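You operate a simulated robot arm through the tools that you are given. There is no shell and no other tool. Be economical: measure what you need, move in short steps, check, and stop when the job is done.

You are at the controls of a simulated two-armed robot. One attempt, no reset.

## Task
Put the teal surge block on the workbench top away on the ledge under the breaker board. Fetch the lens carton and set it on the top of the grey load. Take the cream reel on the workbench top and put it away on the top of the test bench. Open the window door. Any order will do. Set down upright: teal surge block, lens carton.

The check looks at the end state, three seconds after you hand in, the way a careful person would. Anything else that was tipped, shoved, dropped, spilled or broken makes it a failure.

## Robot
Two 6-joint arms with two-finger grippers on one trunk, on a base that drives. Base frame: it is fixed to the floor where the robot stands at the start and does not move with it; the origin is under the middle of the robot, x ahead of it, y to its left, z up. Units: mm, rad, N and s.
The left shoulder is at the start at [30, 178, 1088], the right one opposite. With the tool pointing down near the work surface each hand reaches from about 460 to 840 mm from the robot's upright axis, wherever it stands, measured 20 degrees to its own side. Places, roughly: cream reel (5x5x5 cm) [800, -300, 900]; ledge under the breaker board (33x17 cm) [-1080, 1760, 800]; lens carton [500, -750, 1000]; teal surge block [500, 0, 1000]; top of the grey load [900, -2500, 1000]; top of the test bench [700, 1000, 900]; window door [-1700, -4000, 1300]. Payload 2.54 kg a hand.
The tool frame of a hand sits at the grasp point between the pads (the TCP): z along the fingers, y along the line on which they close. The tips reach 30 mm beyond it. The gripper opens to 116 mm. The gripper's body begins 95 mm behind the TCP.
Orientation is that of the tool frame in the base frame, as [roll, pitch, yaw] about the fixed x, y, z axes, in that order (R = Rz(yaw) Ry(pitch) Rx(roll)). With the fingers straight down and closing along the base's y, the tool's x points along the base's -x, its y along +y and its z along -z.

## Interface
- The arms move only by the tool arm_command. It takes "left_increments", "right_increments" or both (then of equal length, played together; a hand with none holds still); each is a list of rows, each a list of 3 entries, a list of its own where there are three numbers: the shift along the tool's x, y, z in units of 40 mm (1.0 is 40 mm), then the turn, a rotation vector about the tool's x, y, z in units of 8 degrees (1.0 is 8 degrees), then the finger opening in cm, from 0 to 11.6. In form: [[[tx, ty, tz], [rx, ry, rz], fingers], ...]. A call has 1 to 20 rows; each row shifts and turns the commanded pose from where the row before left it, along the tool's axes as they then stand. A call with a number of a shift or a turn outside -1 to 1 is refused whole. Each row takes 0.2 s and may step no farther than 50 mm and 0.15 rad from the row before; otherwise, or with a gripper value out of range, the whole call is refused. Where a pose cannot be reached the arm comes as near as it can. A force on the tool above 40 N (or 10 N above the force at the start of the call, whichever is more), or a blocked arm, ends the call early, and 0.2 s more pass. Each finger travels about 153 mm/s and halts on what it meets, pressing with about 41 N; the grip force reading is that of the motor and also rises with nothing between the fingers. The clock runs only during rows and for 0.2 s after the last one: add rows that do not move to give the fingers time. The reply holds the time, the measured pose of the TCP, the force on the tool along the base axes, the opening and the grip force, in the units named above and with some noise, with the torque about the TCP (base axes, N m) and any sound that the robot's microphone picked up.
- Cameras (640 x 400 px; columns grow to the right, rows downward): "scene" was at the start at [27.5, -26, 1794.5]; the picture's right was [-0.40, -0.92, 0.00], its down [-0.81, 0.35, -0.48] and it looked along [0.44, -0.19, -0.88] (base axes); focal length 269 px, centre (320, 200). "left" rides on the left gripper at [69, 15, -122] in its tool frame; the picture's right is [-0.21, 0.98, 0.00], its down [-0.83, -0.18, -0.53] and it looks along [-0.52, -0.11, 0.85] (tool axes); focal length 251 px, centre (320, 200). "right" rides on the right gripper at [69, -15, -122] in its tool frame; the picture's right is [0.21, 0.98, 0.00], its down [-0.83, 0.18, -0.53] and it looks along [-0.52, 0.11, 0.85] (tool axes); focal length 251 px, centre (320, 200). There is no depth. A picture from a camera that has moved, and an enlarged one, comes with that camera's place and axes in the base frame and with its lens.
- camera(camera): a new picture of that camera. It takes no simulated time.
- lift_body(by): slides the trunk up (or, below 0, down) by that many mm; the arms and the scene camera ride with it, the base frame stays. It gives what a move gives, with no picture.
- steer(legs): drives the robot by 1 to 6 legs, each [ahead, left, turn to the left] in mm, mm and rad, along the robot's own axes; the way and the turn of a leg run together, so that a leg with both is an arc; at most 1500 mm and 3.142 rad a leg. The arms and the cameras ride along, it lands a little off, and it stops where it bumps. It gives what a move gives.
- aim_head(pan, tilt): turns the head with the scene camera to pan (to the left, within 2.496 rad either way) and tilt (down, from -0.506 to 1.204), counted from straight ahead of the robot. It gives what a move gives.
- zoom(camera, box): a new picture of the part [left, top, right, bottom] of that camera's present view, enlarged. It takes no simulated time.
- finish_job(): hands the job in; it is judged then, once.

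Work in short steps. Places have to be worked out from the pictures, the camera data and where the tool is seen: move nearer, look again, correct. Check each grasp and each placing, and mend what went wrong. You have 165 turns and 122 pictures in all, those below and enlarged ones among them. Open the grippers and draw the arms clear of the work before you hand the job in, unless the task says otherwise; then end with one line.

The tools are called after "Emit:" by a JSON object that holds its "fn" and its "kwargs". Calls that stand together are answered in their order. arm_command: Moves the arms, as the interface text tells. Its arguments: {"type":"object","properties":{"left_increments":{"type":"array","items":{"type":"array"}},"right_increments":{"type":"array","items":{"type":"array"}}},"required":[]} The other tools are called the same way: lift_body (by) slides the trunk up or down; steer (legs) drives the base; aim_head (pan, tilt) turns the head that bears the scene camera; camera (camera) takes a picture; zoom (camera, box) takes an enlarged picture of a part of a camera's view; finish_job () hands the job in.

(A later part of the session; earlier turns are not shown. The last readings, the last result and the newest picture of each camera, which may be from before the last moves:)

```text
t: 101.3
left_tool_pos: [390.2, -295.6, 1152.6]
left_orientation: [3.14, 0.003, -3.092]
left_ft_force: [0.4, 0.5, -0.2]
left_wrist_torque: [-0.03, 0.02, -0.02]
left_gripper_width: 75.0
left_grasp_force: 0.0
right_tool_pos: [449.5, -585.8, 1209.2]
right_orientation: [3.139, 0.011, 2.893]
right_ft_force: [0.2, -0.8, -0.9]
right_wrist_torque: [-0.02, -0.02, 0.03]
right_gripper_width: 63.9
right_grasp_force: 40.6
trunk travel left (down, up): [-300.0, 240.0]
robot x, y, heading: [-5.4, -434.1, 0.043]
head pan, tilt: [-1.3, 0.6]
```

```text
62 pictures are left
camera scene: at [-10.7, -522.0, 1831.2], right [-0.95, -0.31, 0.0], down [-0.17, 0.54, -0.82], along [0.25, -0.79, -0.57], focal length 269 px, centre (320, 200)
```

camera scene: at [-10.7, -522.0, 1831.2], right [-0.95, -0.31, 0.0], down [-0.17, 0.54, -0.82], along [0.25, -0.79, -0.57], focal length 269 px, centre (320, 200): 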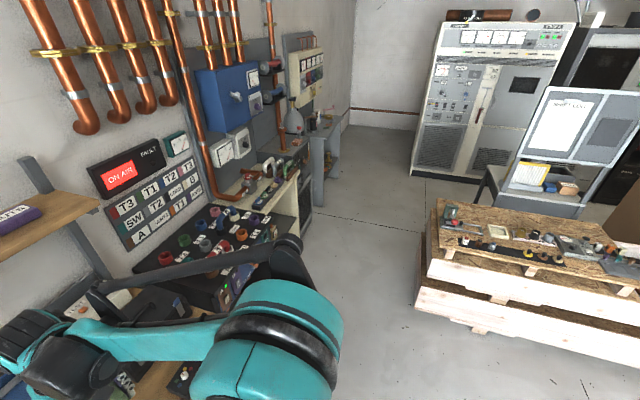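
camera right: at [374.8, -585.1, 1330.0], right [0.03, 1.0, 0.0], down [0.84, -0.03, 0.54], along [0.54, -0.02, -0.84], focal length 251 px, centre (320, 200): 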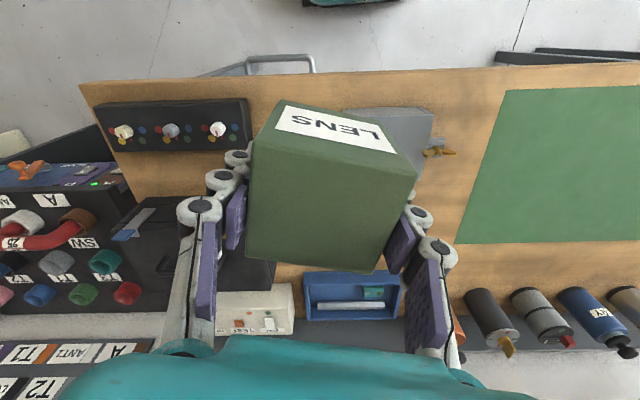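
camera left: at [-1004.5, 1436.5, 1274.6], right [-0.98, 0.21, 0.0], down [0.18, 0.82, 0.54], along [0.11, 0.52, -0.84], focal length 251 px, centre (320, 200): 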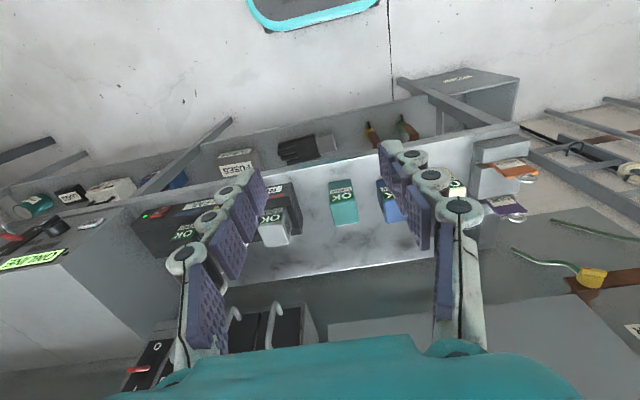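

Carton held. Corridor between the desks (x≳450) and crate (x≲-300). Straighten, move to x≈80 and strafe right in stages.

Emit:
{"fn": "steer", "kwargs": {"legs": [[70, 0, -0.043], [0, -800, 0]]}}

Emit:
{"fn": "aim_head", "kwargs": {"pan": -1.6, "tilt": 0.7}}

Emit:
{"fn": "camera", "kwargs": {"camera": "scene"}}

Emit:
{"fn": "camera", "kwargs": {"camera": "right"}}

```text
t: 106.2
left_tool_pos: [460.0, -1111.7, 1152.3]
left_orientation: [3.141, 0.003, 3.132]
left_ft_force: [-0.6, 0.1, 0.4]
left_wrist_torque: [0.03, 0.0, 0.02]
left_gripper_width: 75.0
left_grasp_force: 0.1
right_tool_pos: [500.8, -1405.6, 1209.7]
right_orientation: [3.139, 0.01, 2.833]
right_ft_force: [-0.3, -0.3, -2.0]
right_wrist_torque: [0.05, -0.05, 0.03]
right_gripper_width: 63.7
right_grasp_force: 40.5
trunk travel left (down, up): [-300.0, 240.0]
robot x, y, heading: [56.4, -1228.3, -0.02]
head pan, tilt: [-1.3, 0.6]
```

```text
t: 107.0
left_tool_pos: [459.3, -1110.7, 1153.9]
left_orientation: [3.139, 0.003, 3.13]
left_ft_force: [0.6, 0.3, -0.4]
left_wrist_torque: [-0.01, 0.02, 0.01]
left_gripper_width: 75.2
left_grasp_force: 0.1
right_tool_pos: [502.1, -1405.1, 1209.3]
right_orientation: [3.14, 0.012, 2.833]
right_ft_force: [0.3, 0.2, -1.1]
right_wrist_torque: [-0.01, -0.04, 0.0]
right_gripper_width: 63.8
right_grasp_force: 41.2
trunk travel left (down, up): [-300.0, 240.0]
robot x, y, heading: [52.5, -1232.1, -0.019]
head pan, tilt: [-1.6, 0.7]
```

```text
61 pictures are left
camera scene: at [19.9, -1312.9, 1822.6], right [-1.0, 0.05, 0.0], down [0.03, 0.64, -0.77], along [-0.04, -0.76, -0.64], focal length 269 px, centre (320, 200)
```

scene: 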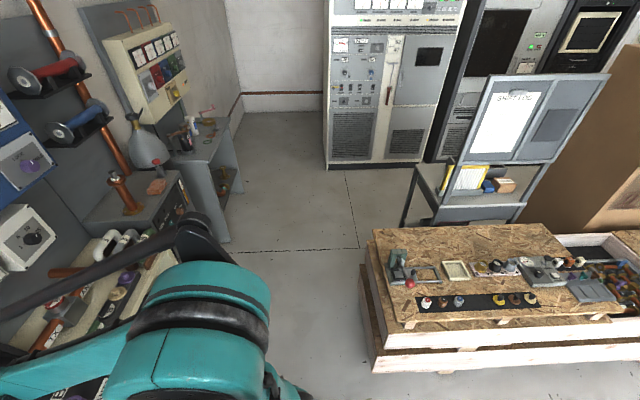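

```text
60 pictures are left
camera right: at [429.5, -1399.9, 1329.5], right [0.09, 1.0, 0.0], down [0.84, -0.08, 0.54], along [0.54, -0.05, -0.84], focal length 251 px, centre (320, 200)
```

right: 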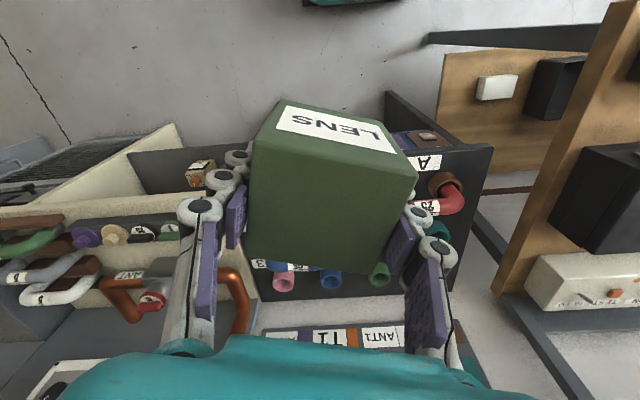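

The grey load (cabinet with copper post and salmon packet on top) is at about (900,-2500). Strafe right another 1050.

Emit:
{"fn": "steer", "kwargs": {"legs": [[30, 0, 0.02], [0, -1050, 0]]}}

Emit:
{"fn": "aim_head", "kwargs": {"pan": -0.5, "tilt": 0.75}}

Emit:
{"fn": "camera", "kwargs": {"camera": "scene"}}

Emit:
{"fn": "camera", "kwargs": {"camera": "right"}}

```text
t: 112.8
left_tool_pos: [486.2, -2149.2, 1151.6]
left_orientation: [3.141, 0.003, -3.14]
left_ft_force: [0.8, 0.3, -0.4]
left_wrist_torque: [0.01, -0.01, 0.0]
left_gripper_width: 75.2
left_grasp_force: 0.0
right_tool_pos: [529.7, -2443.6, 1208.9]
right_orientation: [-3.141, 0.01, 2.844]
right_ft_force: [-0.8, -0.2, -1.8]
right_wrist_torque: [0.01, -0.02, 0.0]
right_gripper_width: 64.0
right_grasp_force: 41.2
trunk travel left (down, up): [-300.0, 240.0]
robot x, y, heading: [80.3, -2268.1, -0.007]
head pan, tilt: [-1.6, 0.7]
```

```text
t: 114.1
left_tool_pos: [485.7, -2149.1, 1153.8]
left_orientation: [3.141, 0.003, -3.141]
left_ft_force: [0.3, 0.6, 0.6]
left_wrist_torque: [0.0, 0.02, 0.05]
left_gripper_width: 75.1
left_grasp_force: 0.0
right_tool_pos: [530.5, -2441.2, 1209.2]
right_orientation: [3.14, 0.011, 2.845]
right_ft_force: [0.6, 0.4, -1.9]
right_wrist_torque: [-0.02, 0.01, 0.04]
right_gripper_width: 63.9
right_grasp_force: 40.9
trunk travel left (down, up): [-300.0, 240.0]
robot x, y, heading: [86.9, -2271.1, -0.004]
head pan, tilt: [-0.499, 0.75]
```

```text
59 pictures are left
camera scene: at [123.8, -2311.0, 1818.3], right [-0.49, -0.87, 0.0], down [-0.6, 0.33, -0.73], along [0.64, -0.35, -0.68], focal length 269 px, centre (320, 200)
```

scene: 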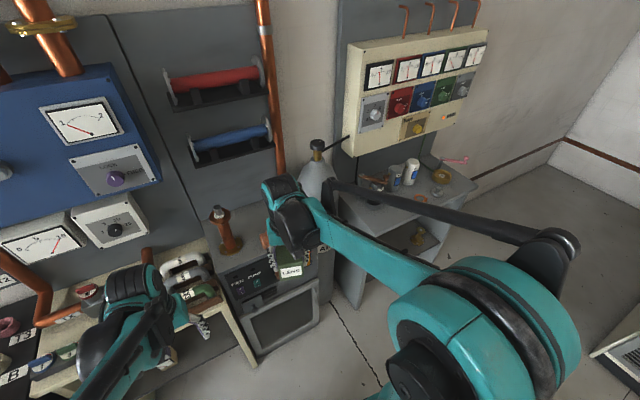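

```text
58 pictures are left
camera right: at [458.8, -2437.8, 1329.5], right [0.08, 1.0, 0.0], down [0.84, -0.07, 0.54], along [0.54, -0.04, -0.84], focal length 251 px, centre (320, 200)
```

right: 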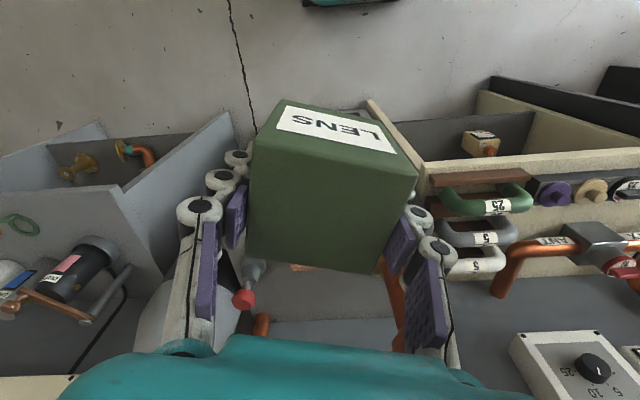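

Zoom at the load in the scene view.

Emit:
{"fn": "zoom", "kwargs": {"camera": "scene", "box": [190, 180, 390, 360]}}

```text
2.22 times, centred on (290, 270) of scene
camera zoom: at [123.8, -2311.0, 1818.3], right [-0.49, -0.87, 0.0], down [-0.6, 0.33, -0.73], along [0.64, -0.35, -0.68], focal length 597 px, centre (387, 44)
```

zoom: 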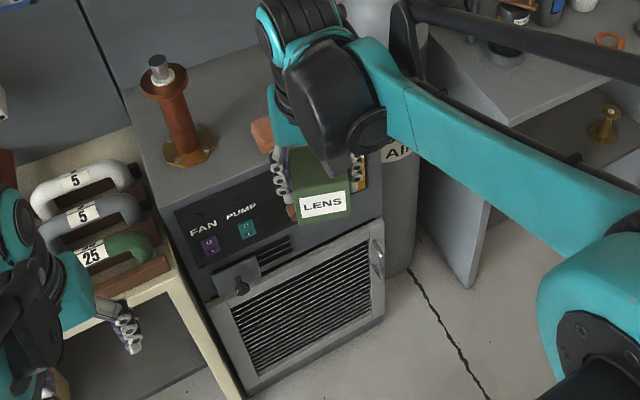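

To see the load top clearly, strafe right 350 so the left camera faces it.

Emit:
{"fn": "steer", "kwargs": {"legs": [[0, -350, 0]]}}

Emit:
{"fn": "camera", "kwargs": {"camera": "left"}}

Emit:
{"fn": "aim_head", "kwargs": {"pan": 0.1, "tilt": 0.75}}

Emit:
{"fn": "camera", "kwargs": {"camera": "scene"}}

```text
t: 116.4
left_tool_pos: [483.4, -2499.5, 1153.5]
left_orientation: [-3.14, 0.003, -3.139]
left_ft_force: [0.2, -0.4, 0.3]
left_wrist_torque: [0.02, -0.03, -0.02]
left_gripper_width: 75.1
left_grasp_force: 0.1
right_tool_pos: [529.5, -2791.5, 1208.7]
right_orientation: [-3.142, 0.012, 2.848]
right_ft_force: [0.7, 0.8, -1.1]
right_wrist_torque: [0.06, -0.02, 0.04]
right_gripper_width: 64.0
right_grasp_force: 40.7
trunk travel left (down, up): [-300.0, 240.0]
robot x, y, heading: [78.4, -2620.1, -0.005]
head pan, tilt: [-0.499, 0.75]
```

```text
56 pictures are left
camera left: at [412.7, -2484.2, 1274.0], right [0.21, 0.98, 0.0], down [0.82, -0.18, 0.54], along [0.52, -0.11, -0.84], focal length 251 px, centre (320, 200)
```

left: 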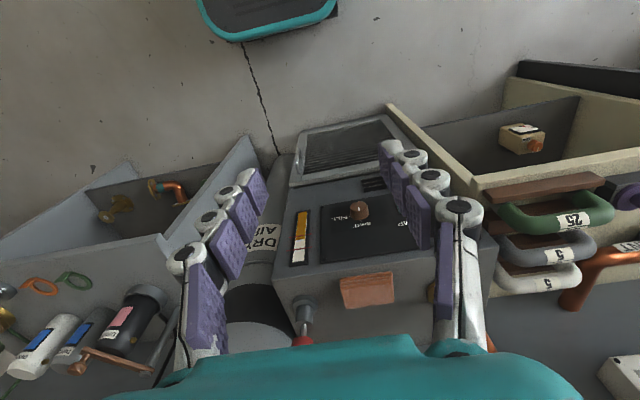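

```text
t: 117.4
left_tool_pos: [483.7, -2498.8, 1152.7]
left_orientation: [-3.142, 0.004, -3.137]
left_ft_force: [-0.2, 0.6, -1.2]
left_wrist_torque: [0.0, 0.0, 0.02]
left_gripper_width: 75.1
left_grasp_force: 0.0
right_tool_pos: [529.7, -2792.7, 1208.9]
right_orientation: [3.14, 0.01, 2.849]
right_ft_force: [-0.3, 0.0, -2.0]
right_wrist_torque: [-0.03, -0.01, -0.02]
right_gripper_width: 64.0
right_grasp_force: 40.6
trunk travel left (down, up): [-300.0, 240.0]
robot x, y, heading: [85.1, -2625.4, -0.0]
head pan, tilt: [0.099, 0.75]
```

```text
55 pictures are left
camera scene: at [131.8, -2613.7, 1818.3], right [0.09, -1.0, 0.0], down [-0.68, -0.06, -0.73], along [0.73, 0.07, -0.68], focal length 269 px, centre (320, 200)
```

scene: 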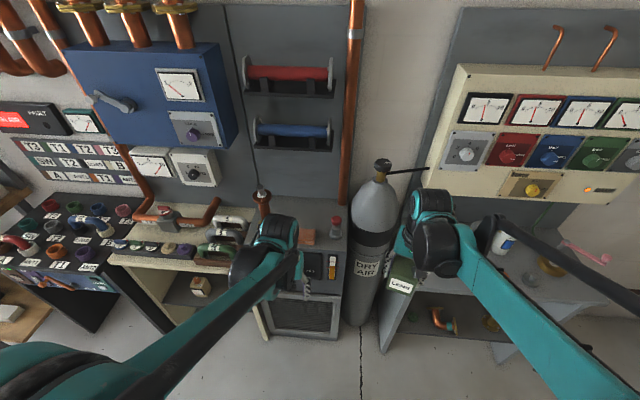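

Zoom on the load top from the head and from the left hand.

Emit:
{"fn": "zoom", "kwargs": {"camera": "scene", "box": [230, 170, 370, 350]}}

Emit:
{"fn": "zoom", "kwargs": {"camera": "left", "box": [240, 180, 520, 360]}}

```text
2.22 times, centred on (300, 260) of scene
camera zoom: at [131.8, -2613.7, 1818.3], right [0.09, -1.0, 0.0], down [-0.68, -0.06, -0.73], along [0.73, 0.07, -0.68], focal length 597 px, centre (364, 67)
```

zoom: 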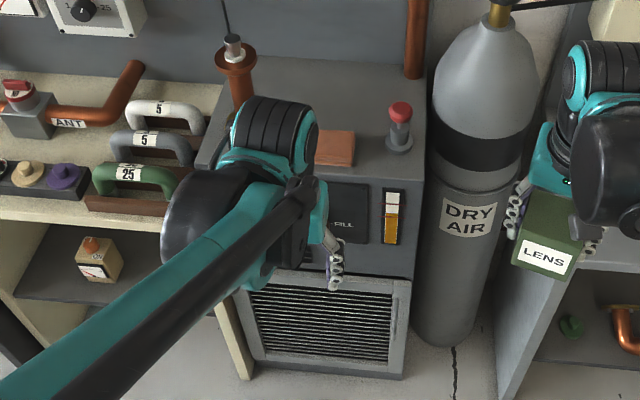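

```text
2.22 times, centred on (380, 270) of left
camera zoom: at [412.7, -2483.9, 1274.0], right [0.21, 0.98, 0.0], down [0.82, -0.18, 0.54], along [0.52, -0.11, -0.84], focal length 559 px, centre (187, 44)
```

zoom: 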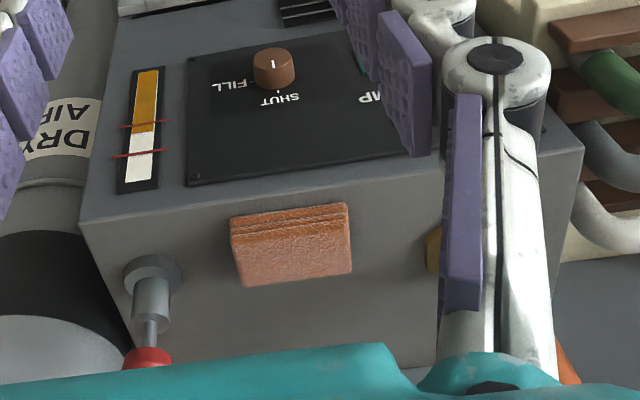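

The load top is ≈930 high with packet, red post and copper post; a roll bracket hangs above the rear. Drive 150 ahead for a closer left-hand view.

Emit:
{"fn": "steer", "kwargs": {"legs": [[150, 0, 0]]}}

Emit:
{"fn": "camera", "kwargs": {"camera": "left"}}

Emit:
{"fn": "aim_head", "kwargs": {"pan": 0.35, "tilt": 0.55}}

Emit:
{"fn": "camera", "kwargs": {"camera": "scene"}}

```text
t: 118.8
left_tool_pos: [633.7, -2497.6, 1152.9]
left_orientation: [-3.141, 0.001, -3.135]
left_ft_force: [-0.1, 0.5, -0.2]
left_wrist_torque: [-0.01, 0.04, 0.0]
left_gripper_width: 75.4
left_grasp_force: 0.0
right_tool_pos: [680.2, -2790.2, 1209.7]
right_orientation: [3.139, 0.008, 2.851]
right_ft_force: [0.5, -0.8, -1.8]
right_wrist_torque: [0.04, 0.04, 0.04]
right_gripper_width: 63.6
right_grasp_force: 41.4
trunk travel left (down, up): [-300.0, 240.0]
robot x, y, heading: [232.7, -2622.5, -0.001]
head pan, tilt: [0.099, 0.75]
```

```text
52 pictures are left
camera left: at [563.3, -2482.7, 1273.7], right [0.21, 0.98, 0.0], down [0.83, -0.18, 0.54], along [0.52, -0.11, -0.84], focal length 251 px, centre (320, 200)
```

left: 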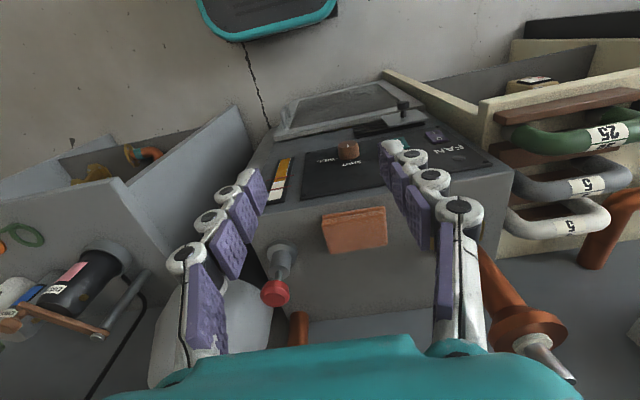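

```text
t: 119.6
left_tool_pos: [633.1, -2497.1, 1151.8]
left_orientation: [-3.141, 0.002, -3.134]
left_ft_force: [0.4, 0.9, 0.5]
left_wrist_torque: [0.03, 0.02, -0.03]
left_gripper_width: 74.9
left_grasp_force: 0.2
right_tool_pos: [680.3, -2789.4, 1209.3]
right_orientation: [3.141, 0.009, 2.851]
right_ft_force: [0.6, -0.1, -1.7]
right_wrist_torque: [0.0, 0.0, 0.01]
right_gripper_width: 64.0
right_grasp_force: 40.8
trunk travel left (down, up): [-300.0, 240.0]
robot x, y, heading: [231.0, -2619.2, 0.004]
head pan, tilt: [0.351, 0.55]
```

```text
51 pictures are left
camera scene: at [283.5, -2591.1, 1835.7], right [0.34, -0.94, 0.0], down [-0.49, -0.18, -0.85], along [0.8, 0.29, -0.52], focal length 269 px, centre (320, 200)
```

scene: 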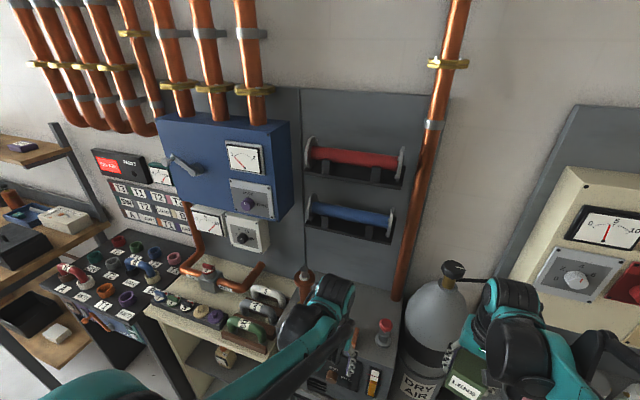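

Geometry: free rear spot ≈(943,-2480); the bracket above starts near z≈1300, so I will enter low (TCP ≈1018). Strafe left so the right hand faces that spot.

Emit:
{"fn": "steer", "kwargs": {"legs": [[0, 310, 0]]}}

Emit:
{"fn": "arm_command", "kwargs": {"right_increments": [[[0, 0, 0.6], [0, 0, -0.7], 5], [[0, 0, 0.6], [0, 0, -0.7], 5], [[0, 0, 0.6], [0, 0, -0.7], 5], [[0, 0, 0.6], [0, 0, 0], 5]], "left_increments": [[[0.9, 0, 0], [0, 0, 0], 7.5], [[0.9, 0, 0], [0, 0, 0], 7.5], [[0.9, 0, 0], [0, 0, 0], 7.5], [[0.9, 0, 0], [0, 0, 0], 7.5]]}}

Emit:
{"fn": "camera", "kwargs": {"camera": "right"}}

Emit:
{"fn": "aim_head", "kwargs": {"pan": -0.3, "tilt": 0.65}}

Emit:
{"fn": "camera", "kwargs": {"camera": "scene"}}

```text
t: 121.7
left_tool_pos: [633.8, -2187.0, 1153.0]
left_orientation: [-3.141, 0.004, -3.132]
left_ft_force: [0.7, 0.3, 0.5]
left_wrist_torque: [-0.01, -0.02, 0.05]
left_gripper_width: 75.0
left_grasp_force: 0.0
right_tool_pos: [680.9, -2479.7, 1209.8]
right_orientation: [-3.142, 0.01, 2.854]
right_ft_force: [0.7, 0.9, -1.5]
right_wrist_torque: [-0.01, -0.02, 0.04]
right_gripper_width: 63.6
right_grasp_force: 41.4
trunk travel left (down, up): [-300.0, 240.0]
robot x, y, heading: [234.7, -2311.4, 0.001]
head pan, tilt: [0.351, 0.55]
```

```text
t: 122.7
left_tool_pos: [487.7, -2187.1, 1151.2]
left_orientation: [3.14, 0.003, -3.134]
left_ft_force: [-0.3, 0.3, -0.1]
left_wrist_torque: [0.0, -0.04, 0.01]
left_gripper_width: 75.2
left_grasp_force: 0.1
right_tool_pos: [679.0, -2478.8, 1112.8]
right_orientation: [-3.139, 0.012, -3.137]
right_ft_force: [-1.0, 0.2, -1.2]
right_wrist_torque: [-0.03, -0.04, 0.01]
right_gripper_width: 63.7
right_grasp_force: 41.1
trunk travel left (down, up): [-300.0, 240.0]
robot x, y, heading: [232.4, -2313.5, 0.003]
head pan, tilt: [0.351, 0.55]
```

```text
50 pictures are left
camera right: at [609.2, -2496.9, 1233.9], right [-0.22, 0.98, 0.0], down [0.82, 0.19, 0.54], along [0.53, 0.12, -0.84], focal length 251 px, centre (320, 200)
```

right: 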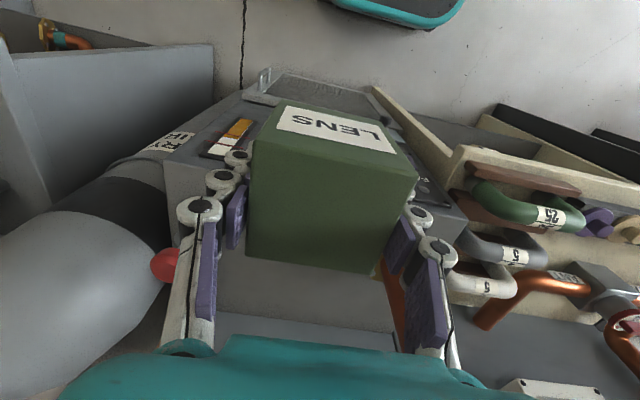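

```text
t: 123.7
left_tool_pos: [490.1, -2188.3, 1151.5]
left_orientation: [-3.141, 0.003, -3.134]
left_ft_force: [-0.3, 0.1, -0.9]
left_wrist_torque: [0.04, 0.01, -0.02]
left_gripper_width: 74.9
left_grasp_force: 0.2
right_tool_pos: [681.1, -2479.6, 1111.8]
right_orientation: [-3.14, 0.009, -3.138]
right_ft_force: [-1.0, 0.4, -1.7]
right_wrist_torque: [0.02, 0.0, -0.02]
right_gripper_width: 64.1
right_grasp_force: 40.7
trunk travel left (down, up): [-300.0, 240.0]
robot x, y, heading: [231.6, -2311.3, 0.002]
head pan, tilt: [-0.3, 0.649]
```

```text
49 pictures are left
camera scene: at [282.8, -2337.6, 1826.9], right [-0.29, -0.96, 0.0], down [-0.58, 0.18, -0.8], along [0.76, -0.23, -0.6], focal length 269 px, centre (320, 200)
```

scene: 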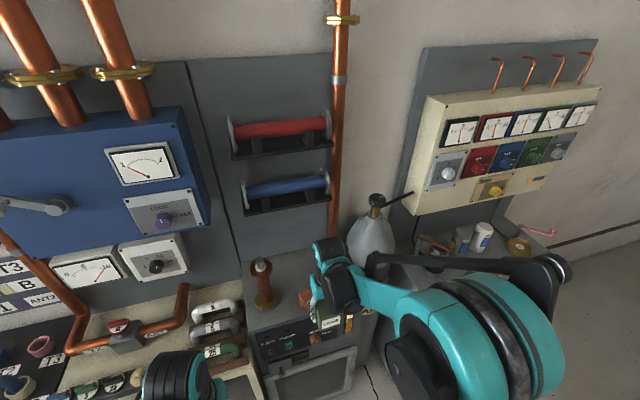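

Zoom to gauge packet height and bracket clearance.

Emit:
{"fn": "zoom", "kwargs": {"camera": "scene", "box": [230, 160, 390, 340]}}

```text
2.22 times, centred on (310, 250) of scene
camera zoom: at [282.8, -2337.6, 1826.9], right [-0.29, -0.96, 0.0], down [-0.58, 0.18, -0.8], along [0.76, -0.23, -0.6], focal length 597 px, centre (342, 89)
```

zoom: 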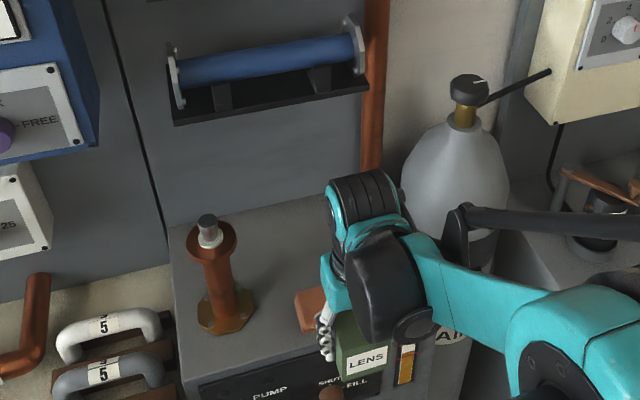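

Bracket tray front ≈(x 907, z 1325); packet top <960. Lower to TCP 1025 then advance to x≈830 and look.

Emit:
{"fn": "arm_command", "kwargs": {"right_increments": [[[0, 0, 0.72], [0, 0, 0], 5], [[0, 0, 0.72], [0, 0, 0], 5], [[0, 0, 0.72], [0, 0, 0], 5], [[-0.93, 0, 0], [0, 0, 0], 5], [[-0.93, 0, 0], [0, 0, 0], 5], [[-0.93, 0, 0], [0, 0, 0], 5], [[-0.93, 0, 0], [0, 0, 0], 5]]}}

Emit:
{"fn": "camera", "kwargs": {"camera": "right"}}

Emit:
{"fn": "zoom", "kwargs": {"camera": "scene", "box": [230, 160, 390, 340]}}

```text
t: 125.3
left_tool_pos: [490.0, -2188.6, 1151.8]
left_orientation: [-3.141, 0.002, -3.133]
left_ft_force: [0.6, -0.4, 0.5]
left_wrist_torque: [-0.02, 0.02, 0.02]
left_gripper_width: 75.2
left_grasp_force: 0.0
right_tool_pos: [833.3, -2478.2, 1027.5]
right_orientation: [-3.141, 0.01, -3.138]
right_ft_force: [0.7, 0.2, -2.0]
right_wrist_torque: [0.02, 0.05, -0.01]
right_gripper_width: 63.6
right_grasp_force: 41.1
trunk travel left (down, up): [-300.0, 240.0]
robot x, y, heading: [228.3, -2311.8, 0.005]
head pan, tilt: [-0.3, 0.649]
```

```text
47 pictures are left
camera right: at [762.5, -2496.2, 1147.0], right [-0.22, 0.98, 0.0], down [0.82, 0.19, 0.54], along [0.53, 0.12, -0.84], focal length 251 px, centre (320, 200)
```

right: 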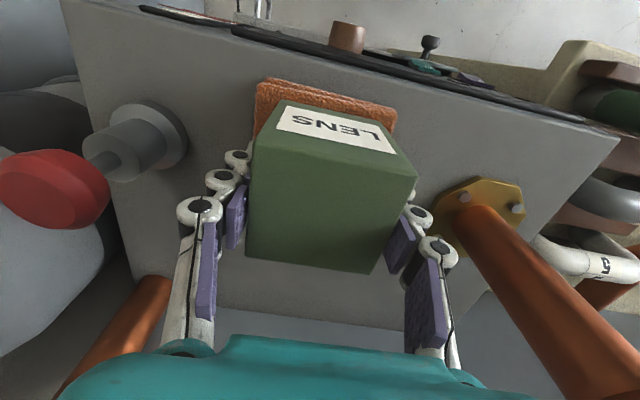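

```text
2.22 times, centred on (310, 250) of scene
camera zoom: at [284.5, -2337.9, 1826.9], right [-0.3, -0.96, 0.0], down [-0.58, 0.18, -0.8], along [0.76, -0.24, -0.61], focal length 597 px, centre (342, 89)
```

zoom: 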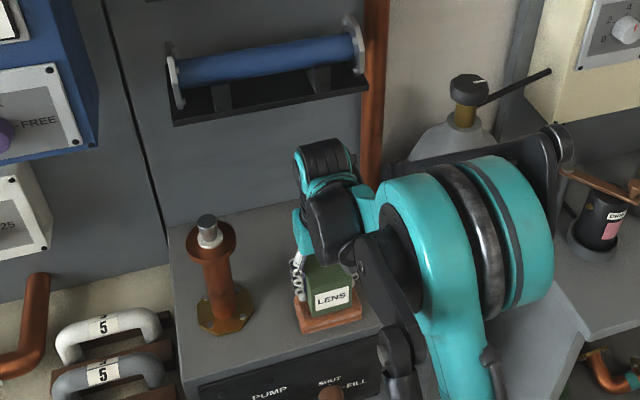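

Everything clear; wrist top ≈1294 versus tray ≈1325. Advance 110 mm.

Emit:
{"fn": "arm_command", "kwargs": {"right_increments": [[[-0.55, 0, 0], [0, 0, 0], 5], [[-0.55, 0, 0], [0, 0, 0], 5], [[-0.55, 0, 0.1], [0, 0, 0], 5], [[-0.55, 0, 0.1], [0, 0, 0], 5], [[-0.55, 0, 0.1], [0, 0, 0], 5], [[0, 0, 0], [0, 0, 0], 5]]}}

Emit:
{"fn": "camera", "kwargs": {"camera": "right"}}

Emit:
{"fn": "zoom", "kwargs": {"camera": "scene", "box": [230, 160, 390, 340]}}

```text
t: 126.7
left_tool_pos: [491.8, -2187.7, 1151.5]
left_orientation: [3.141, 0.002, -3.134]
left_ft_force: [-0.3, 0.7, -1.0]
left_wrist_torque: [0.01, 0.0, 0.0]
left_gripper_width: 75.0
left_grasp_force: 0.0
right_tool_pos: [942.4, -2480.6, 1015.6]
right_orientation: [-3.139, 0.009, -3.138]
right_ft_force: [0.6, 0.4, -2.1]
right_wrist_torque: [0.0, -0.02, 0.03]
right_gripper_width: 63.6
right_grasp_force: 41.1
trunk travel left (down, up): [-300.0, 240.0]
robot x, y, heading: [231.5, -2314.0, -0.001]
head pan, tilt: [-0.3, 0.649]
```

```text
45 pictures are left
camera right: at [872.9, -2497.1, 1136.7], right [-0.22, 0.98, 0.0], down [0.82, 0.19, 0.54], along [0.53, 0.12, -0.84], focal length 251 px, centre (320, 200)
```

right: 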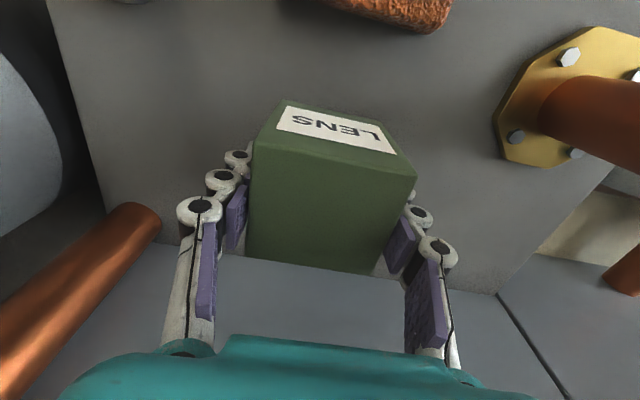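

```text
2.22 times, centred on (310, 250) of scene
camera zoom: at [285.3, -2338.8, 1826.8], right [-0.3, -0.96, 0.0], down [-0.58, 0.18, -0.8], along [0.76, -0.23, -0.61], focal length 597 px, centre (342, 89)
```

zoom: 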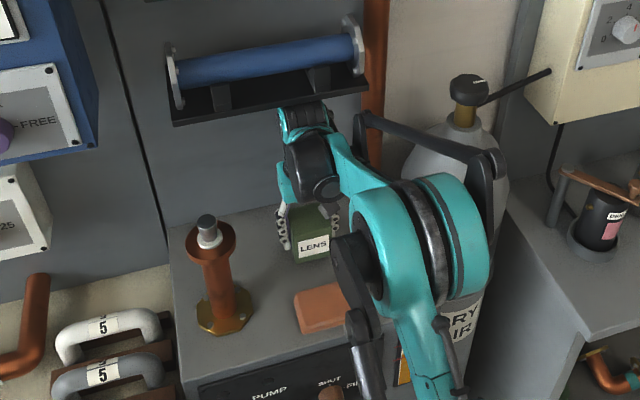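

Spot clear (packet rear ≈860). Lower toward contact ≈982.

Emit:
{"fn": "arm_command", "kwargs": {"right_increments": [[[0, 0, 0.25], [0, 0, 0], 5], [[0, 0, 0.2], [0, 0, 0], 5], [[0, 0, 0.1], [0, 0, 0], 5], [[0, 0, 0.08], [0, 0, 0], 5], [[0, 0, 0.08], [0, 0, 0], 5], [[0, 0, 0], [0, 0, 0], 5]]}}

```text
t: 128.1
left_tool_pos: [489.0, -2187.7, 1152.7]
left_orientation: [-3.14, 0.003, -3.132]
left_ft_force: [0.4, -0.2, -0.2]
left_wrist_torque: [-0.03, -0.02, 0.01]
left_gripper_width: 74.9
left_grasp_force: 0.0
right_tool_pos: [940.3, -2480.1, 990.2]
right_orientation: [-3.14, 0.011, -3.138]
right_ft_force: [4.6, -1.1, 16.0]
right_wrist_torque: [0.42, 0.25, -0.1]
right_gripper_width: 63.9
right_grasp_force: 41.2
trunk travel left (down, up): [-300.0, 240.0]
robot x, y, heading: [232.5, -2312.7, 0.004]
head pan, tilt: [-0.3, 0.649]
```

Contact (16 N). Release.

Emit:
{"fn": "arm_command", "kwargs": {"right_increments": [[[0, 0, 0], [0, 0, 0], 6.8], [[0, 0, 0], [0, 0, 0], 7.5], [[0, 0, 0], [0, 0, 0], 8.5], [[0, 0, 0], [0, 0, 0], 8.5]]}}

Emit:
{"fn": "camera", "kwargs": {"camera": "right"}}

```text
t: 129.1
left_tool_pos: [489.3, -2187.9, 1152.1]
left_orientation: [3.14, 0.005, -3.134]
left_ft_force: [-0.4, -0.2, -0.1]
left_wrist_torque: [0.01, 0.05, 0.0]
left_gripper_width: 75.1
left_grasp_force: 0.0
right_tool_pos: [942.0, -2479.9, 990.5]
right_orientation: [-3.139, 0.01, -3.137]
right_ft_force: [0.3, 0.6, 0.1]
right_wrist_torque: [-0.01, 0.01, 0.0]
right_gripper_width: 85.2
right_grasp_force: 0.0
trunk travel left (down, up): [-300.0, 240.0]
robot x, y, heading: [230.6, -2310.2, 0.001]
head pan, tilt: [-0.3, 0.649]
```

```text
43 pictures are left
camera right: at [871.0, -2496.4, 1109.5], right [-0.22, 0.98, 0.0], down [0.82, 0.19, 0.54], along [0.53, 0.12, -0.84], focal length 251 px, centre (320, 200)
```

right: 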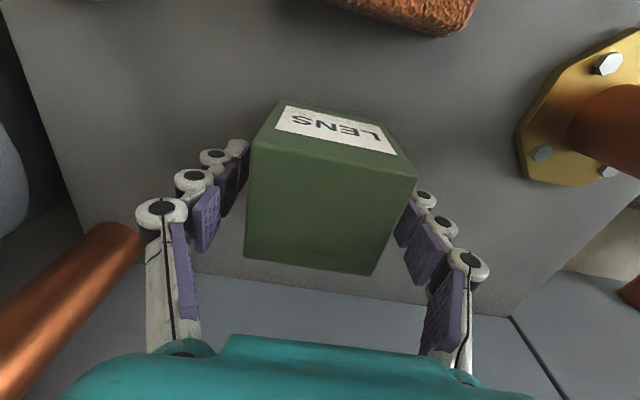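

Carton stands. Open wider, raise 18 mm, and back out straight.

Emit:
{"fn": "arm_command", "kwargs": {"right_increments": [[[0, 0, 0], [0, 0, 0], 10], [[0, 0, 0], [0, 0, 0], 10.5], [[0, 0, -0.45], [0, 0, 0], 10.5], [[0.6, 0, 0], [0, 0, 0], 10.5], [[0.6, 0, 0], [0, 0, 0], 10.5], [[0.9, 0, 0], [0, 0, 0], 10.5], [[0.9, 0, 0], [0, 0, 0], 10.5], [[0.9, 0, 0], [0, 0, 0], 10.5], [[0.9, 0, 0], [0, 0, 0], 10.5], [[0.9, 0, 0], [0, 0, 0], 10.5], [[0.9, 0, 0], [0, 0, 0], 10.5]]}}

Emit:
{"fn": "camera", "kwargs": {"camera": "right"}}

```text
t: 131.5
left_tool_pos: [488.9, -2188.0, 1152.5]
left_orientation: [3.14, 0.003, -3.134]
left_ft_force: [0.7, 0.1, -0.1]
left_wrist_torque: [-0.01, -0.04, 0.01]
left_gripper_width: 75.0
left_grasp_force: 0.0
right_tool_pos: [674.8, -2481.1, 1003.4]
right_orientation: [-3.139, 0.009, -3.137]
right_ft_force: [-0.3, 0.2, -0.2]
right_wrist_torque: [-0.02, 0.01, 0.01]
right_gripper_width: 105.0
right_grasp_force: 0.1
trunk travel left (down, up): [-300.0, 240.0]
robot x, y, heading: [230.3, -2313.5, 0.005]
head pan, tilt: [-0.3, 0.649]
```

```text
42 pictures are left
camera right: at [604.5, -2498.6, 1124.4], right [-0.22, 0.98, 0.0], down [0.82, 0.19, 0.54], along [0.53, 0.12, -0.84], focal length 251 px, centre (320, 200)
```

right: 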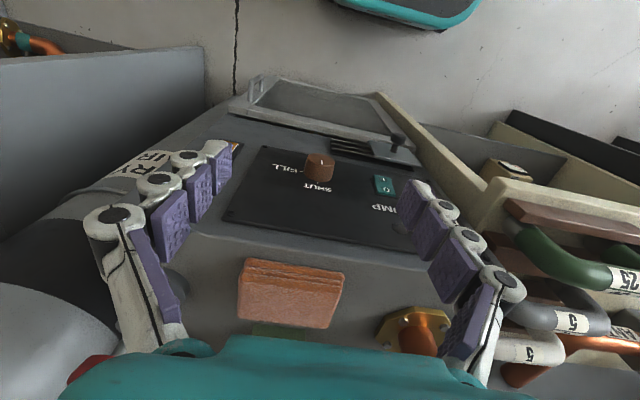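

Verify the carton, then look toward the window door.

Emit:
{"fn": "zoom", "kwargs": {"camera": "scene", "box": [230, 160, 390, 340]}}

Emit:
{"fn": "aim_head", "kwargs": {"pan": -2.1, "tilt": 0.4}}

Emit:
{"fn": "camera", "kwargs": {"camera": "scene"}}

```text
2.22 times, centred on (310, 250) of scene
camera zoom: at [280.9, -2337.5, 1827.0], right [-0.3, -0.96, 0.0], down [-0.58, 0.18, -0.8], along [0.76, -0.24, -0.6], focal length 597 px, centre (342, 89)
```

zoom: 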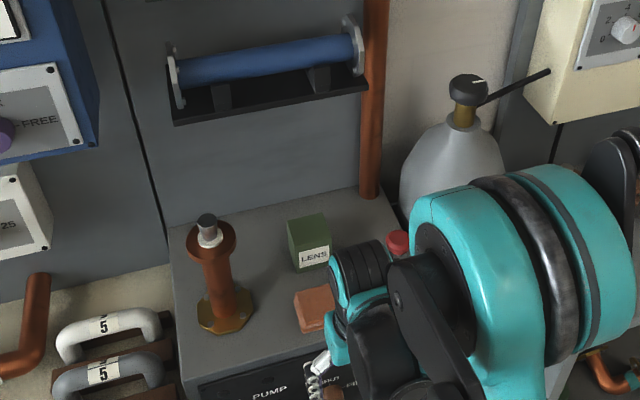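

```text
t: 133.3
left_tool_pos: [488.7, -2188.5, 1151.4]
left_orientation: [-3.141, 0.004, -3.133]
left_ft_force: [-0.1, 0.2, 0.0]
left_wrist_torque: [0.0, 0.01, -0.02]
left_gripper_width: 75.1
left_grasp_force: 0.1
right_tool_pos: [677.1, -2482.3, 1003.7]
right_orientation: [-3.14, 0.01, -3.135]
right_ft_force: [0.1, 0.6, -0.3]
right_wrist_torque: [0.03, -0.04, 0.04]
right_gripper_width: 105.2
right_grasp_force: 0.0
trunk travel left (down, up): [-300.0, 240.0]
robot x, y, heading: [230.9, -2311.5, 0.001]
head pan, tilt: [-2.1, 0.4]
```

```text
40 pictures are left
camera scene: at [152.9, -2392.1, 1849.5], right [-0.86, 0.5, 0.0], down [0.2, 0.34, -0.92], along [-0.46, -0.8, -0.39], focal length 269 px, centre (320, 200)
```

scene: 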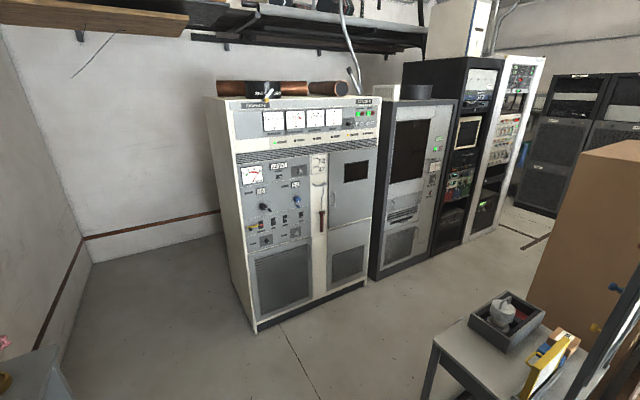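

The window door projects at the grey cabinet with dark window (410,153). Zoom.

Emit:
{"fn": "zoom", "kwargs": {"camera": "scene", "box": [330, 80, 490, 290]}}

```text
1.90 times, centred on (410, 185) of scene
camera zoom: at [152.9, -2392.1, 1849.5], right [-0.86, 0.5, 0.0], down [0.2, 0.34, -0.92], along [-0.46, -0.8, -0.39], focal length 512 px, centre (149, 229)
```

zoom: 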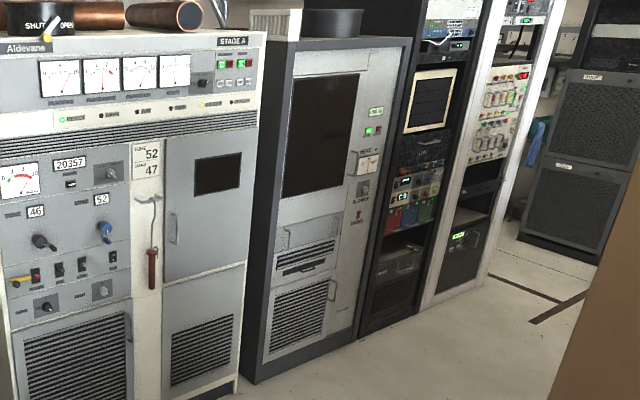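

Carton is fine. Raise/retract both hands, then back off, go down the aisle in stages.

Emit:
{"fn": "arm_command", "kwargs": {"right_increments": [[[0, 0, -1], [0, 0, 0], 10], [[0.5, 0, -1], [0, 0, 0], 10], [[1, 0, -0.5], [0, 0, 0], 8], [[0.8, 0, -0.5], [0, 0, 0], 8]]}}

Emit:
{"fn": "steer", "kwargs": {"legs": [[-150, 0, 0], [0, -1150, 0], [0, 0, -1.57]]}}

Emit:
{"fn": "aim_head", "kwargs": {"pan": -0.9, "tilt": 0.5}}

Emit:
{"fn": "camera", "kwargs": {"camera": "scene"}}

Emit:
{"fn": "aim_head", "kwargs": {"pan": -1.8, "tilt": 0.6}}

Emit:
{"fn": "camera", "kwargs": {"camera": "scene"}}

```text
t: 134.3
left_tool_pos: [487.9, -2187.9, 1152.7]
left_orientation: [3.141, 0.006, -3.134]
left_ft_force: [-0.3, 0.2, 0.7]
left_wrist_torque: [0.01, -0.06, -0.03]
left_gripper_width: 75.1
left_grasp_force: 0.2
right_tool_pos: [580.8, -2482.6, 1126.6]
right_orientation: [-3.142, 0.012, -3.136]
right_ft_force: [-0.6, -0.5, 0.1]
right_wrist_torque: [0.01, 0.0, 0.02]
right_gripper_width: 80.1
right_grasp_force: 0.1
trunk travel left (down, up): [-300.0, 240.0]
robot x, y, heading: [233.9, -2313.2, -0.002]
head pan, tilt: [-2.1, 0.4]
```

```text
t: 144.9
left_tool_pos: [212.9, -3725.2, 1151.8]
left_orientation: [3.14, 0.004, 1.593]
left_ft_force: [0.7, 0.2, 0.5]
left_wrist_torque: [0.01, -0.01, 0.01]
left_gripper_width: 75.0
left_grasp_force: 0.0
right_tool_pos: [-80.7, -3824.3, 1124.9]
right_orientation: [-3.141, 0.009, 1.59]
right_ft_force: [0.7, -0.1, 0.1]
right_wrist_torque: [-0.01, -0.02, -0.01]
right_gripper_width: 79.8
right_grasp_force: 0.1
trunk travel left (down, up): [-300.0, 240.0]
robot x, y, heading: [87.4, -3469.3, -1.555]
head pan, tilt: [-2.1, 0.4]
```

```text
t: 146.3
left_tool_pos: [213.8, -3724.0, 1152.0]
left_orientation: [-3.141, 0.003, 1.593]
left_ft_force: [-0.1, -0.5, -0.1]
left_wrist_torque: [0.01, 0.02, -0.01]
left_gripper_width: 75.3
left_grasp_force: 0.1
right_tool_pos: [-80.3, -3823.1, 1125.2]
right_orientation: [-3.141, 0.01, 1.59]
right_ft_force: [0.2, 0.6, 0.7]
right_wrist_torque: [-0.04, -0.03, 0.02]
right_gripper_width: 80.3
right_grasp_force: 0.1
trunk travel left (down, up): [-300.0, 240.0]
robot x, y, heading: [89.7, -3467.3, -1.554]
head pan, tilt: [-0.901, 0.499]
```

```text
38 pictures are left
camera scene: at [10.9, -3496.4, 1840.3], right [-0.63, 0.77, 0.0], down [0.37, 0.3, -0.88], along [-0.68, -0.56, -0.48], focal length 269 px, centre (320, 200)
```

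scene: 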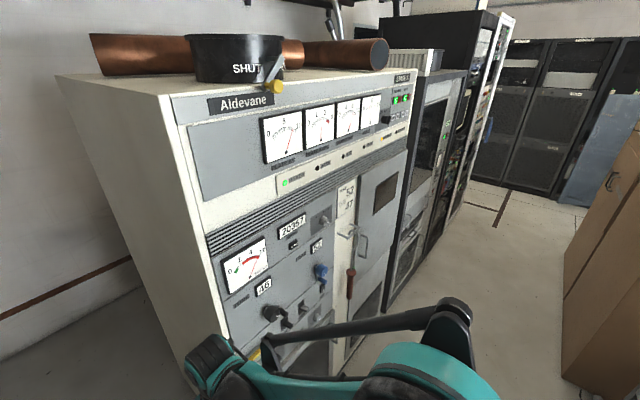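

```text
t: 147.6
left_tool_pos: [211.4, -3724.6, 1151.0]
left_orientation: [-3.141, 0.004, 1.593]
left_ft_force: [0.4, 0.4, 0.7]
left_wrist_torque: [0.01, 0.03, -0.01]
left_gripper_width: 75.0
left_grasp_force: 0.0
right_tool_pos: [-80.1, -3822.8, 1125.6]
right_orientation: [-3.14, 0.011, 1.591]
right_ft_force: [-0.1, 1.0, 0.8]
right_wrist_torque: [0.03, -0.02, 0.0]
right_gripper_width: 80.0
right_grasp_force: 0.0
trunk travel left (down, up): [-300.0, 240.0]
robot x, y, heading: [83.8, -3469.8, -1.559]
head pan, tilt: [-1.799, 0.6]
```

```text
37 pictures are left
camera scene: at [-5.0, -3420.2, 1831.2], right [0.21, 0.98, 0.0], down [0.55, -0.12, -0.83], along [-0.81, 0.17, -0.56], focal length 269 px, centre (320, 200)
```

scene: 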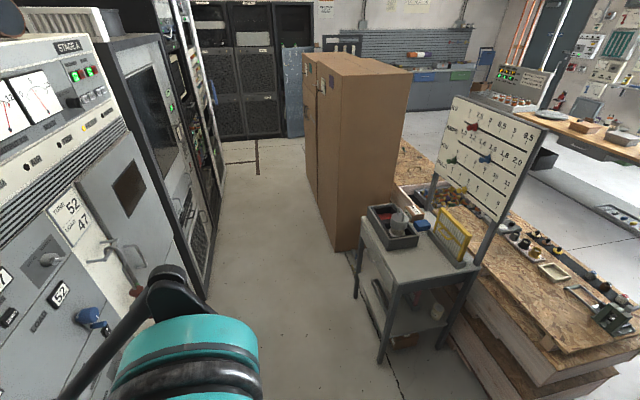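

Aisle is ≈1.1 m wide. Back 100 and strafe right (toward -x) 1450.

Emit:
{"fn": "steer", "kwargs": {"legs": [[-100, 0, 0], [0, -1450, 0]]}}

Emit:
{"fn": "aim_head", "kwargs": {"pan": -0.45, "tilt": 0.4}}

Emit:
{"fn": "camera", "kwargs": {"camera": "scene"}}

```text
t: 155.4
left_tool_pos: [-1224.5, -3644.4, 1153.2]
left_orientation: [-3.141, 0.003, 1.591]
left_ft_force: [0.2, 0.1, -0.1]
left_wrist_torque: [0.0, -0.02, 0.04]
left_gripper_width: 75.3
left_grasp_force: 0.2
right_tool_pos: [-1517.6, -3741.2, 1124.8]
right_orientation: [-3.141, 0.012, 1.588]
right_ft_force: [0.0, 0.6, -0.8]
right_wrist_torque: [0.0, -0.03, 0.01]
right_gripper_width: 80.1
right_grasp_force: 0.1
trunk travel left (down, up): [-300.0, 240.0]
robot x, y, heading: [-1354.3, -3388.3, -1.561]
head pan, tilt: [-1.799, 0.6]
```

```text
t: 156.9
left_tool_pos: [-1225.3, -3643.8, 1151.4]
left_orientation: [-3.141, 0.002, 1.59]
left_ft_force: [-0.2, -0.1, 0.4]
left_wrist_torque: [0.01, 0.04, 0.02]
left_gripper_width: 74.9
left_grasp_force: 0.1
right_tool_pos: [-1517.6, -3741.0, 1126.0]
right_orientation: [-3.139, 0.01, 1.587]
right_ft_force: [-0.3, 0.1, 0.8]
right_wrist_torque: [-0.02, -0.01, 0.01]
right_gripper_width: 79.7
right_grasp_force: 0.0
trunk travel left (down, up): [-300.0, 240.0]
robot x, y, heading: [-1352.5, -3388.0, -1.561]
head pan, tilt: [-0.45, 0.4]
```

```text
36 pictures are left
camera scene: at [-1393.7, -3442.0, 1849.4], right [-0.91, 0.43, 0.0], down [0.17, 0.35, -0.92], along [-0.39, -0.83, -0.39], focal length 269 px, centre (320, 200)
```

scene: 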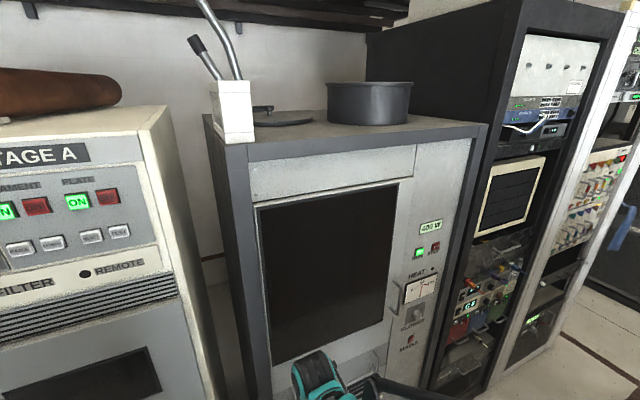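

The window door has a vertical handle at image (395,300), hinge on the left. Zoom.

Emit:
{"fn": "zoom", "kwargs": {"camera": "scene", "box": [230, 140, 470, 400]}}

Emit:
{"fn": "camera", "kwargs": {"camera": "right"}}

```text
1.54 times, centred on (350, 270) of scene
camera zoom: at [-1393.7, -3442.0, 1849.4], right [-0.91, 0.43, 0.0], down [0.17, 0.35, -0.92], along [-0.39, -0.83, -0.39], focal length 414 px, centre (274, 92)
```

zoom: 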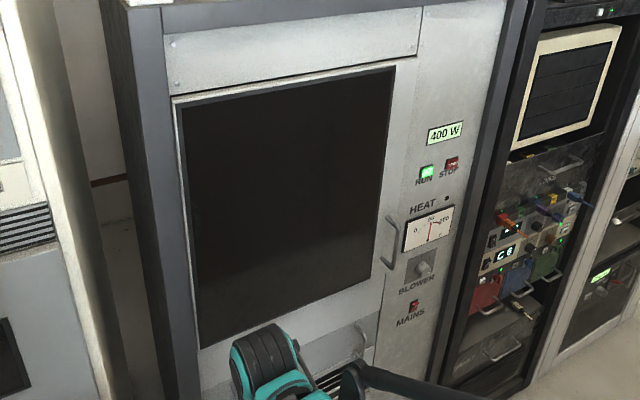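

```text
34 pictures are left
camera right: at [-1534.4, -3673.0, 1245.5], right [0.97, 0.23, 0.0], down [0.2, -0.82, 0.54], along [0.12, -0.53, -0.84], focal length 251 px, centre (320, 200)
```

right: 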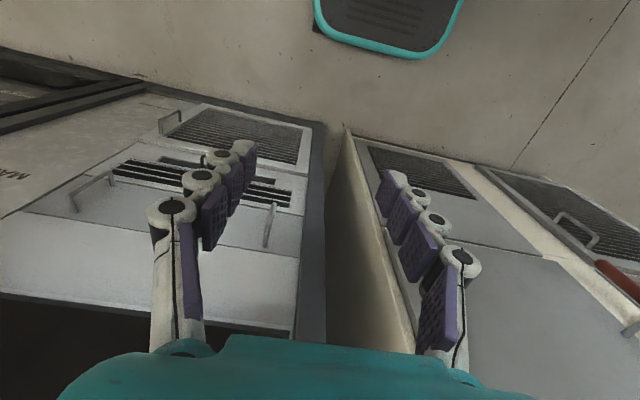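

Handle ≈ x -1995, z≈1020–1180 on a plane y≈-4050; hinge at x≈-1500. Reposition so the right hand faces the handle.

Emit:
{"fn": "steer", "kwargs": {"legs": [[-50, 0, -0.01], [0, -490, 0]]}}

Emit:
{"fn": "aim_head", "kwargs": {"pan": -0.1, "tilt": 0.6}}

Emit:
{"fn": "camera", "kwargs": {"camera": "scene"}}

```text
t: 160.4
left_tool_pos: [-1719.5, -3598.3, 1152.2]
left_orientation: [3.141, 0.005, 1.588]
left_ft_force: [-0.1, -0.3, 0.1]
left_wrist_torque: [-0.01, -0.01, 0.01]
left_gripper_width: 75.3
left_grasp_force: 0.1
right_tool_pos: [-2013.7, -3695.3, 1124.7]
right_orientation: [-3.14, 0.01, 1.584]
right_ft_force: [-0.4, 0.1, -0.6]
right_wrist_torque: [-0.03, -0.03, 0.0]
right_gripper_width: 80.0
right_grasp_force: 0.0
trunk travel left (down, up): [-300.0, 240.0]
robot x, y, heading: [-1842.3, -3339.4, -1.564]
head pan, tilt: [-0.45, 0.4]
```

```text
t: 161.2
left_tool_pos: [-1720.4, -3598.0, 1152.4]
left_orientation: [3.141, 0.004, 1.587]
left_ft_force: [0.4, 0.4, -0.1]
left_wrist_torque: [0.0, 0.04, -0.01]
left_gripper_width: 75.1
left_grasp_force: 0.0
right_tool_pos: [-2012.6, -3694.0, 1124.7]
right_orientation: [-3.14, 0.01, 1.583]
right_ft_force: [-0.1, -0.1, 0.7]
right_wrist_torque: [-0.03, 0.01, 0.0]
right_gripper_width: 80.2
right_grasp_force: 0.1
trunk travel left (down, up): [-300.0, 240.0]
robot x, y, heading: [-1843.9, -3340.1, -1.565]
head pan, tilt: [-0.099, 0.6]
```

```text
33 pictures are left
camera scene: at [-1855.8, -3399.7, 1831.3], right [-1.0, 0.09, 0.0], down [0.05, 0.56, -0.83], along [-0.08, -0.82, -0.56], focal length 269 px, centre (320, 200)
```

scene: 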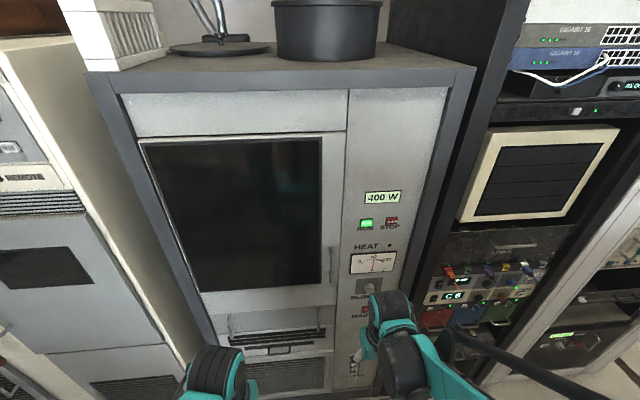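

Zoom on the handle for triangulation.

Emit:
{"fn": "zoom", "kwargs": {"camera": "scene", "box": [270, 220, 400, 340]}}

```text
3.33 times, centred on (335, 280) of scene
camera zoom: at [-1855.8, -3399.7, 1831.3], right [-1.0, 0.09, 0.0], down [0.05, 0.56, -0.83], along [-0.08, -0.82, -0.56], focal length 896 px, centre (270, -67)
```

zoom: 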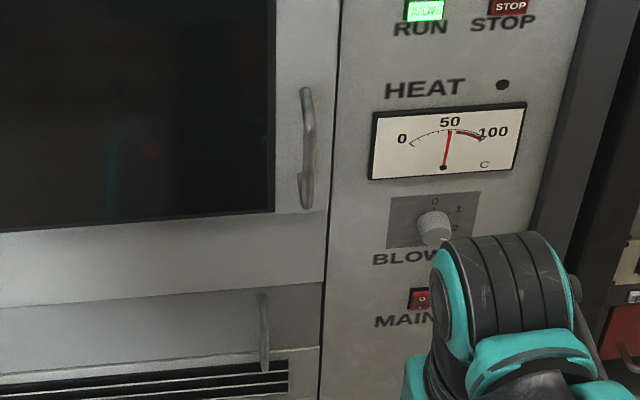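

Handle bar centre ≈(-1951,-3981,1177), hinge x≈-1495. Move the right hand in front of it and tilt 45° forward.

Emit:
{"fn": "arm_command", "kwargs": {"right_increments": [[[-0.88, 0.31, -0.4], [0, 0, 0], 8], [[-0.88, 0.31, -0.4], [0, 0, 0], 8], [[-0.88, 0.31, -0.4], [0, 0, 0], 8], [[-0.88, 0.31, -0.4], [0, 0, 0], 8], [[-0.6, 0.31, -0.4], [0, 0, 0], 8], [[0, 0, 0], [0, -0.94, 0], 7], [[0, 0, 0], [0, -0.94, 0], 7], [[0, 0, 0], [0, -0.94, 0], 7], [[0, 0, 0], [0, -0.94, 0], 7], [[0, 0, 0], [0, -0.94, 0], 7], [[0, 0, 0], [0, -0.94, 0], 7]]}}

Emit:
{"fn": "camera", "kwargs": {"camera": "right"}}

Emit:
{"fn": "camera", "kwargs": {"camera": "scene"}}

```text
t: 163.6
left_tool_pos: [-1720.7, -3597.9, 1151.3]
left_orientation: [-3.14, 0.003, 1.586]
left_ft_force: [-0.2, -0.1, -0.1]
left_wrist_torque: [-0.01, 0.0, -0.01]
left_gripper_width: 74.8
left_grasp_force: 0.0
right_tool_pos: [-1949.9, -3856.5, 1207.0]
right_orientation: [-3.138, 0.8, 1.585]
right_ft_force: [-1.0, 0.9, 0.3]
right_wrist_torque: [0.01, -0.05, 0.01]
right_gripper_width: 69.9
right_grasp_force: 0.0
trunk travel left (down, up): [-300.0, 240.0]
robot x, y, heading: [-1842.5, -3342.7, -1.566]
head pan, tilt: [-0.099, 0.6]
```

```text
31 pictures are left
camera right: at [-1966.2, -3722.9, 1241.5], right [0.97, 0.16, -0.16], down [0.19, -0.19, 0.96], along [0.13, -0.97, -0.22], focal length 251 px, centre (320, 200)
```

right: 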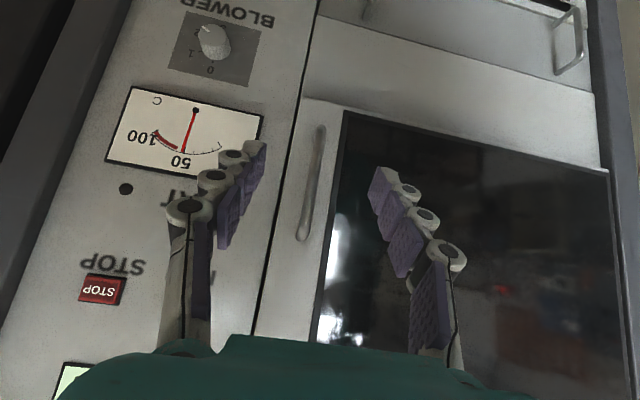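

```text
30 pictures are left
camera scene: at [-1856.2, -3399.0, 1831.2], right [-1.0, 0.09, 0.0], down [0.05, 0.56, -0.83], along [-0.08, -0.82, -0.56], focal length 269 px, centre (320, 200)
```

scene: 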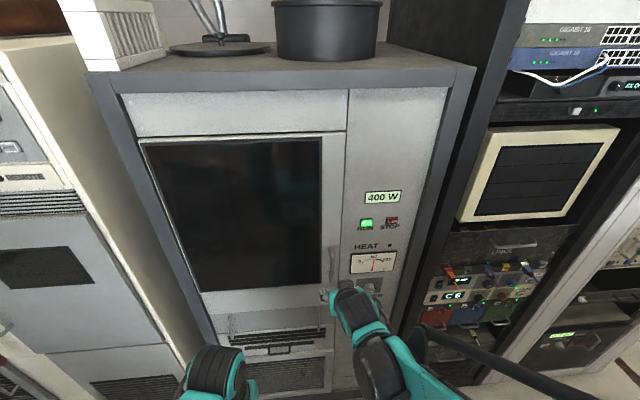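

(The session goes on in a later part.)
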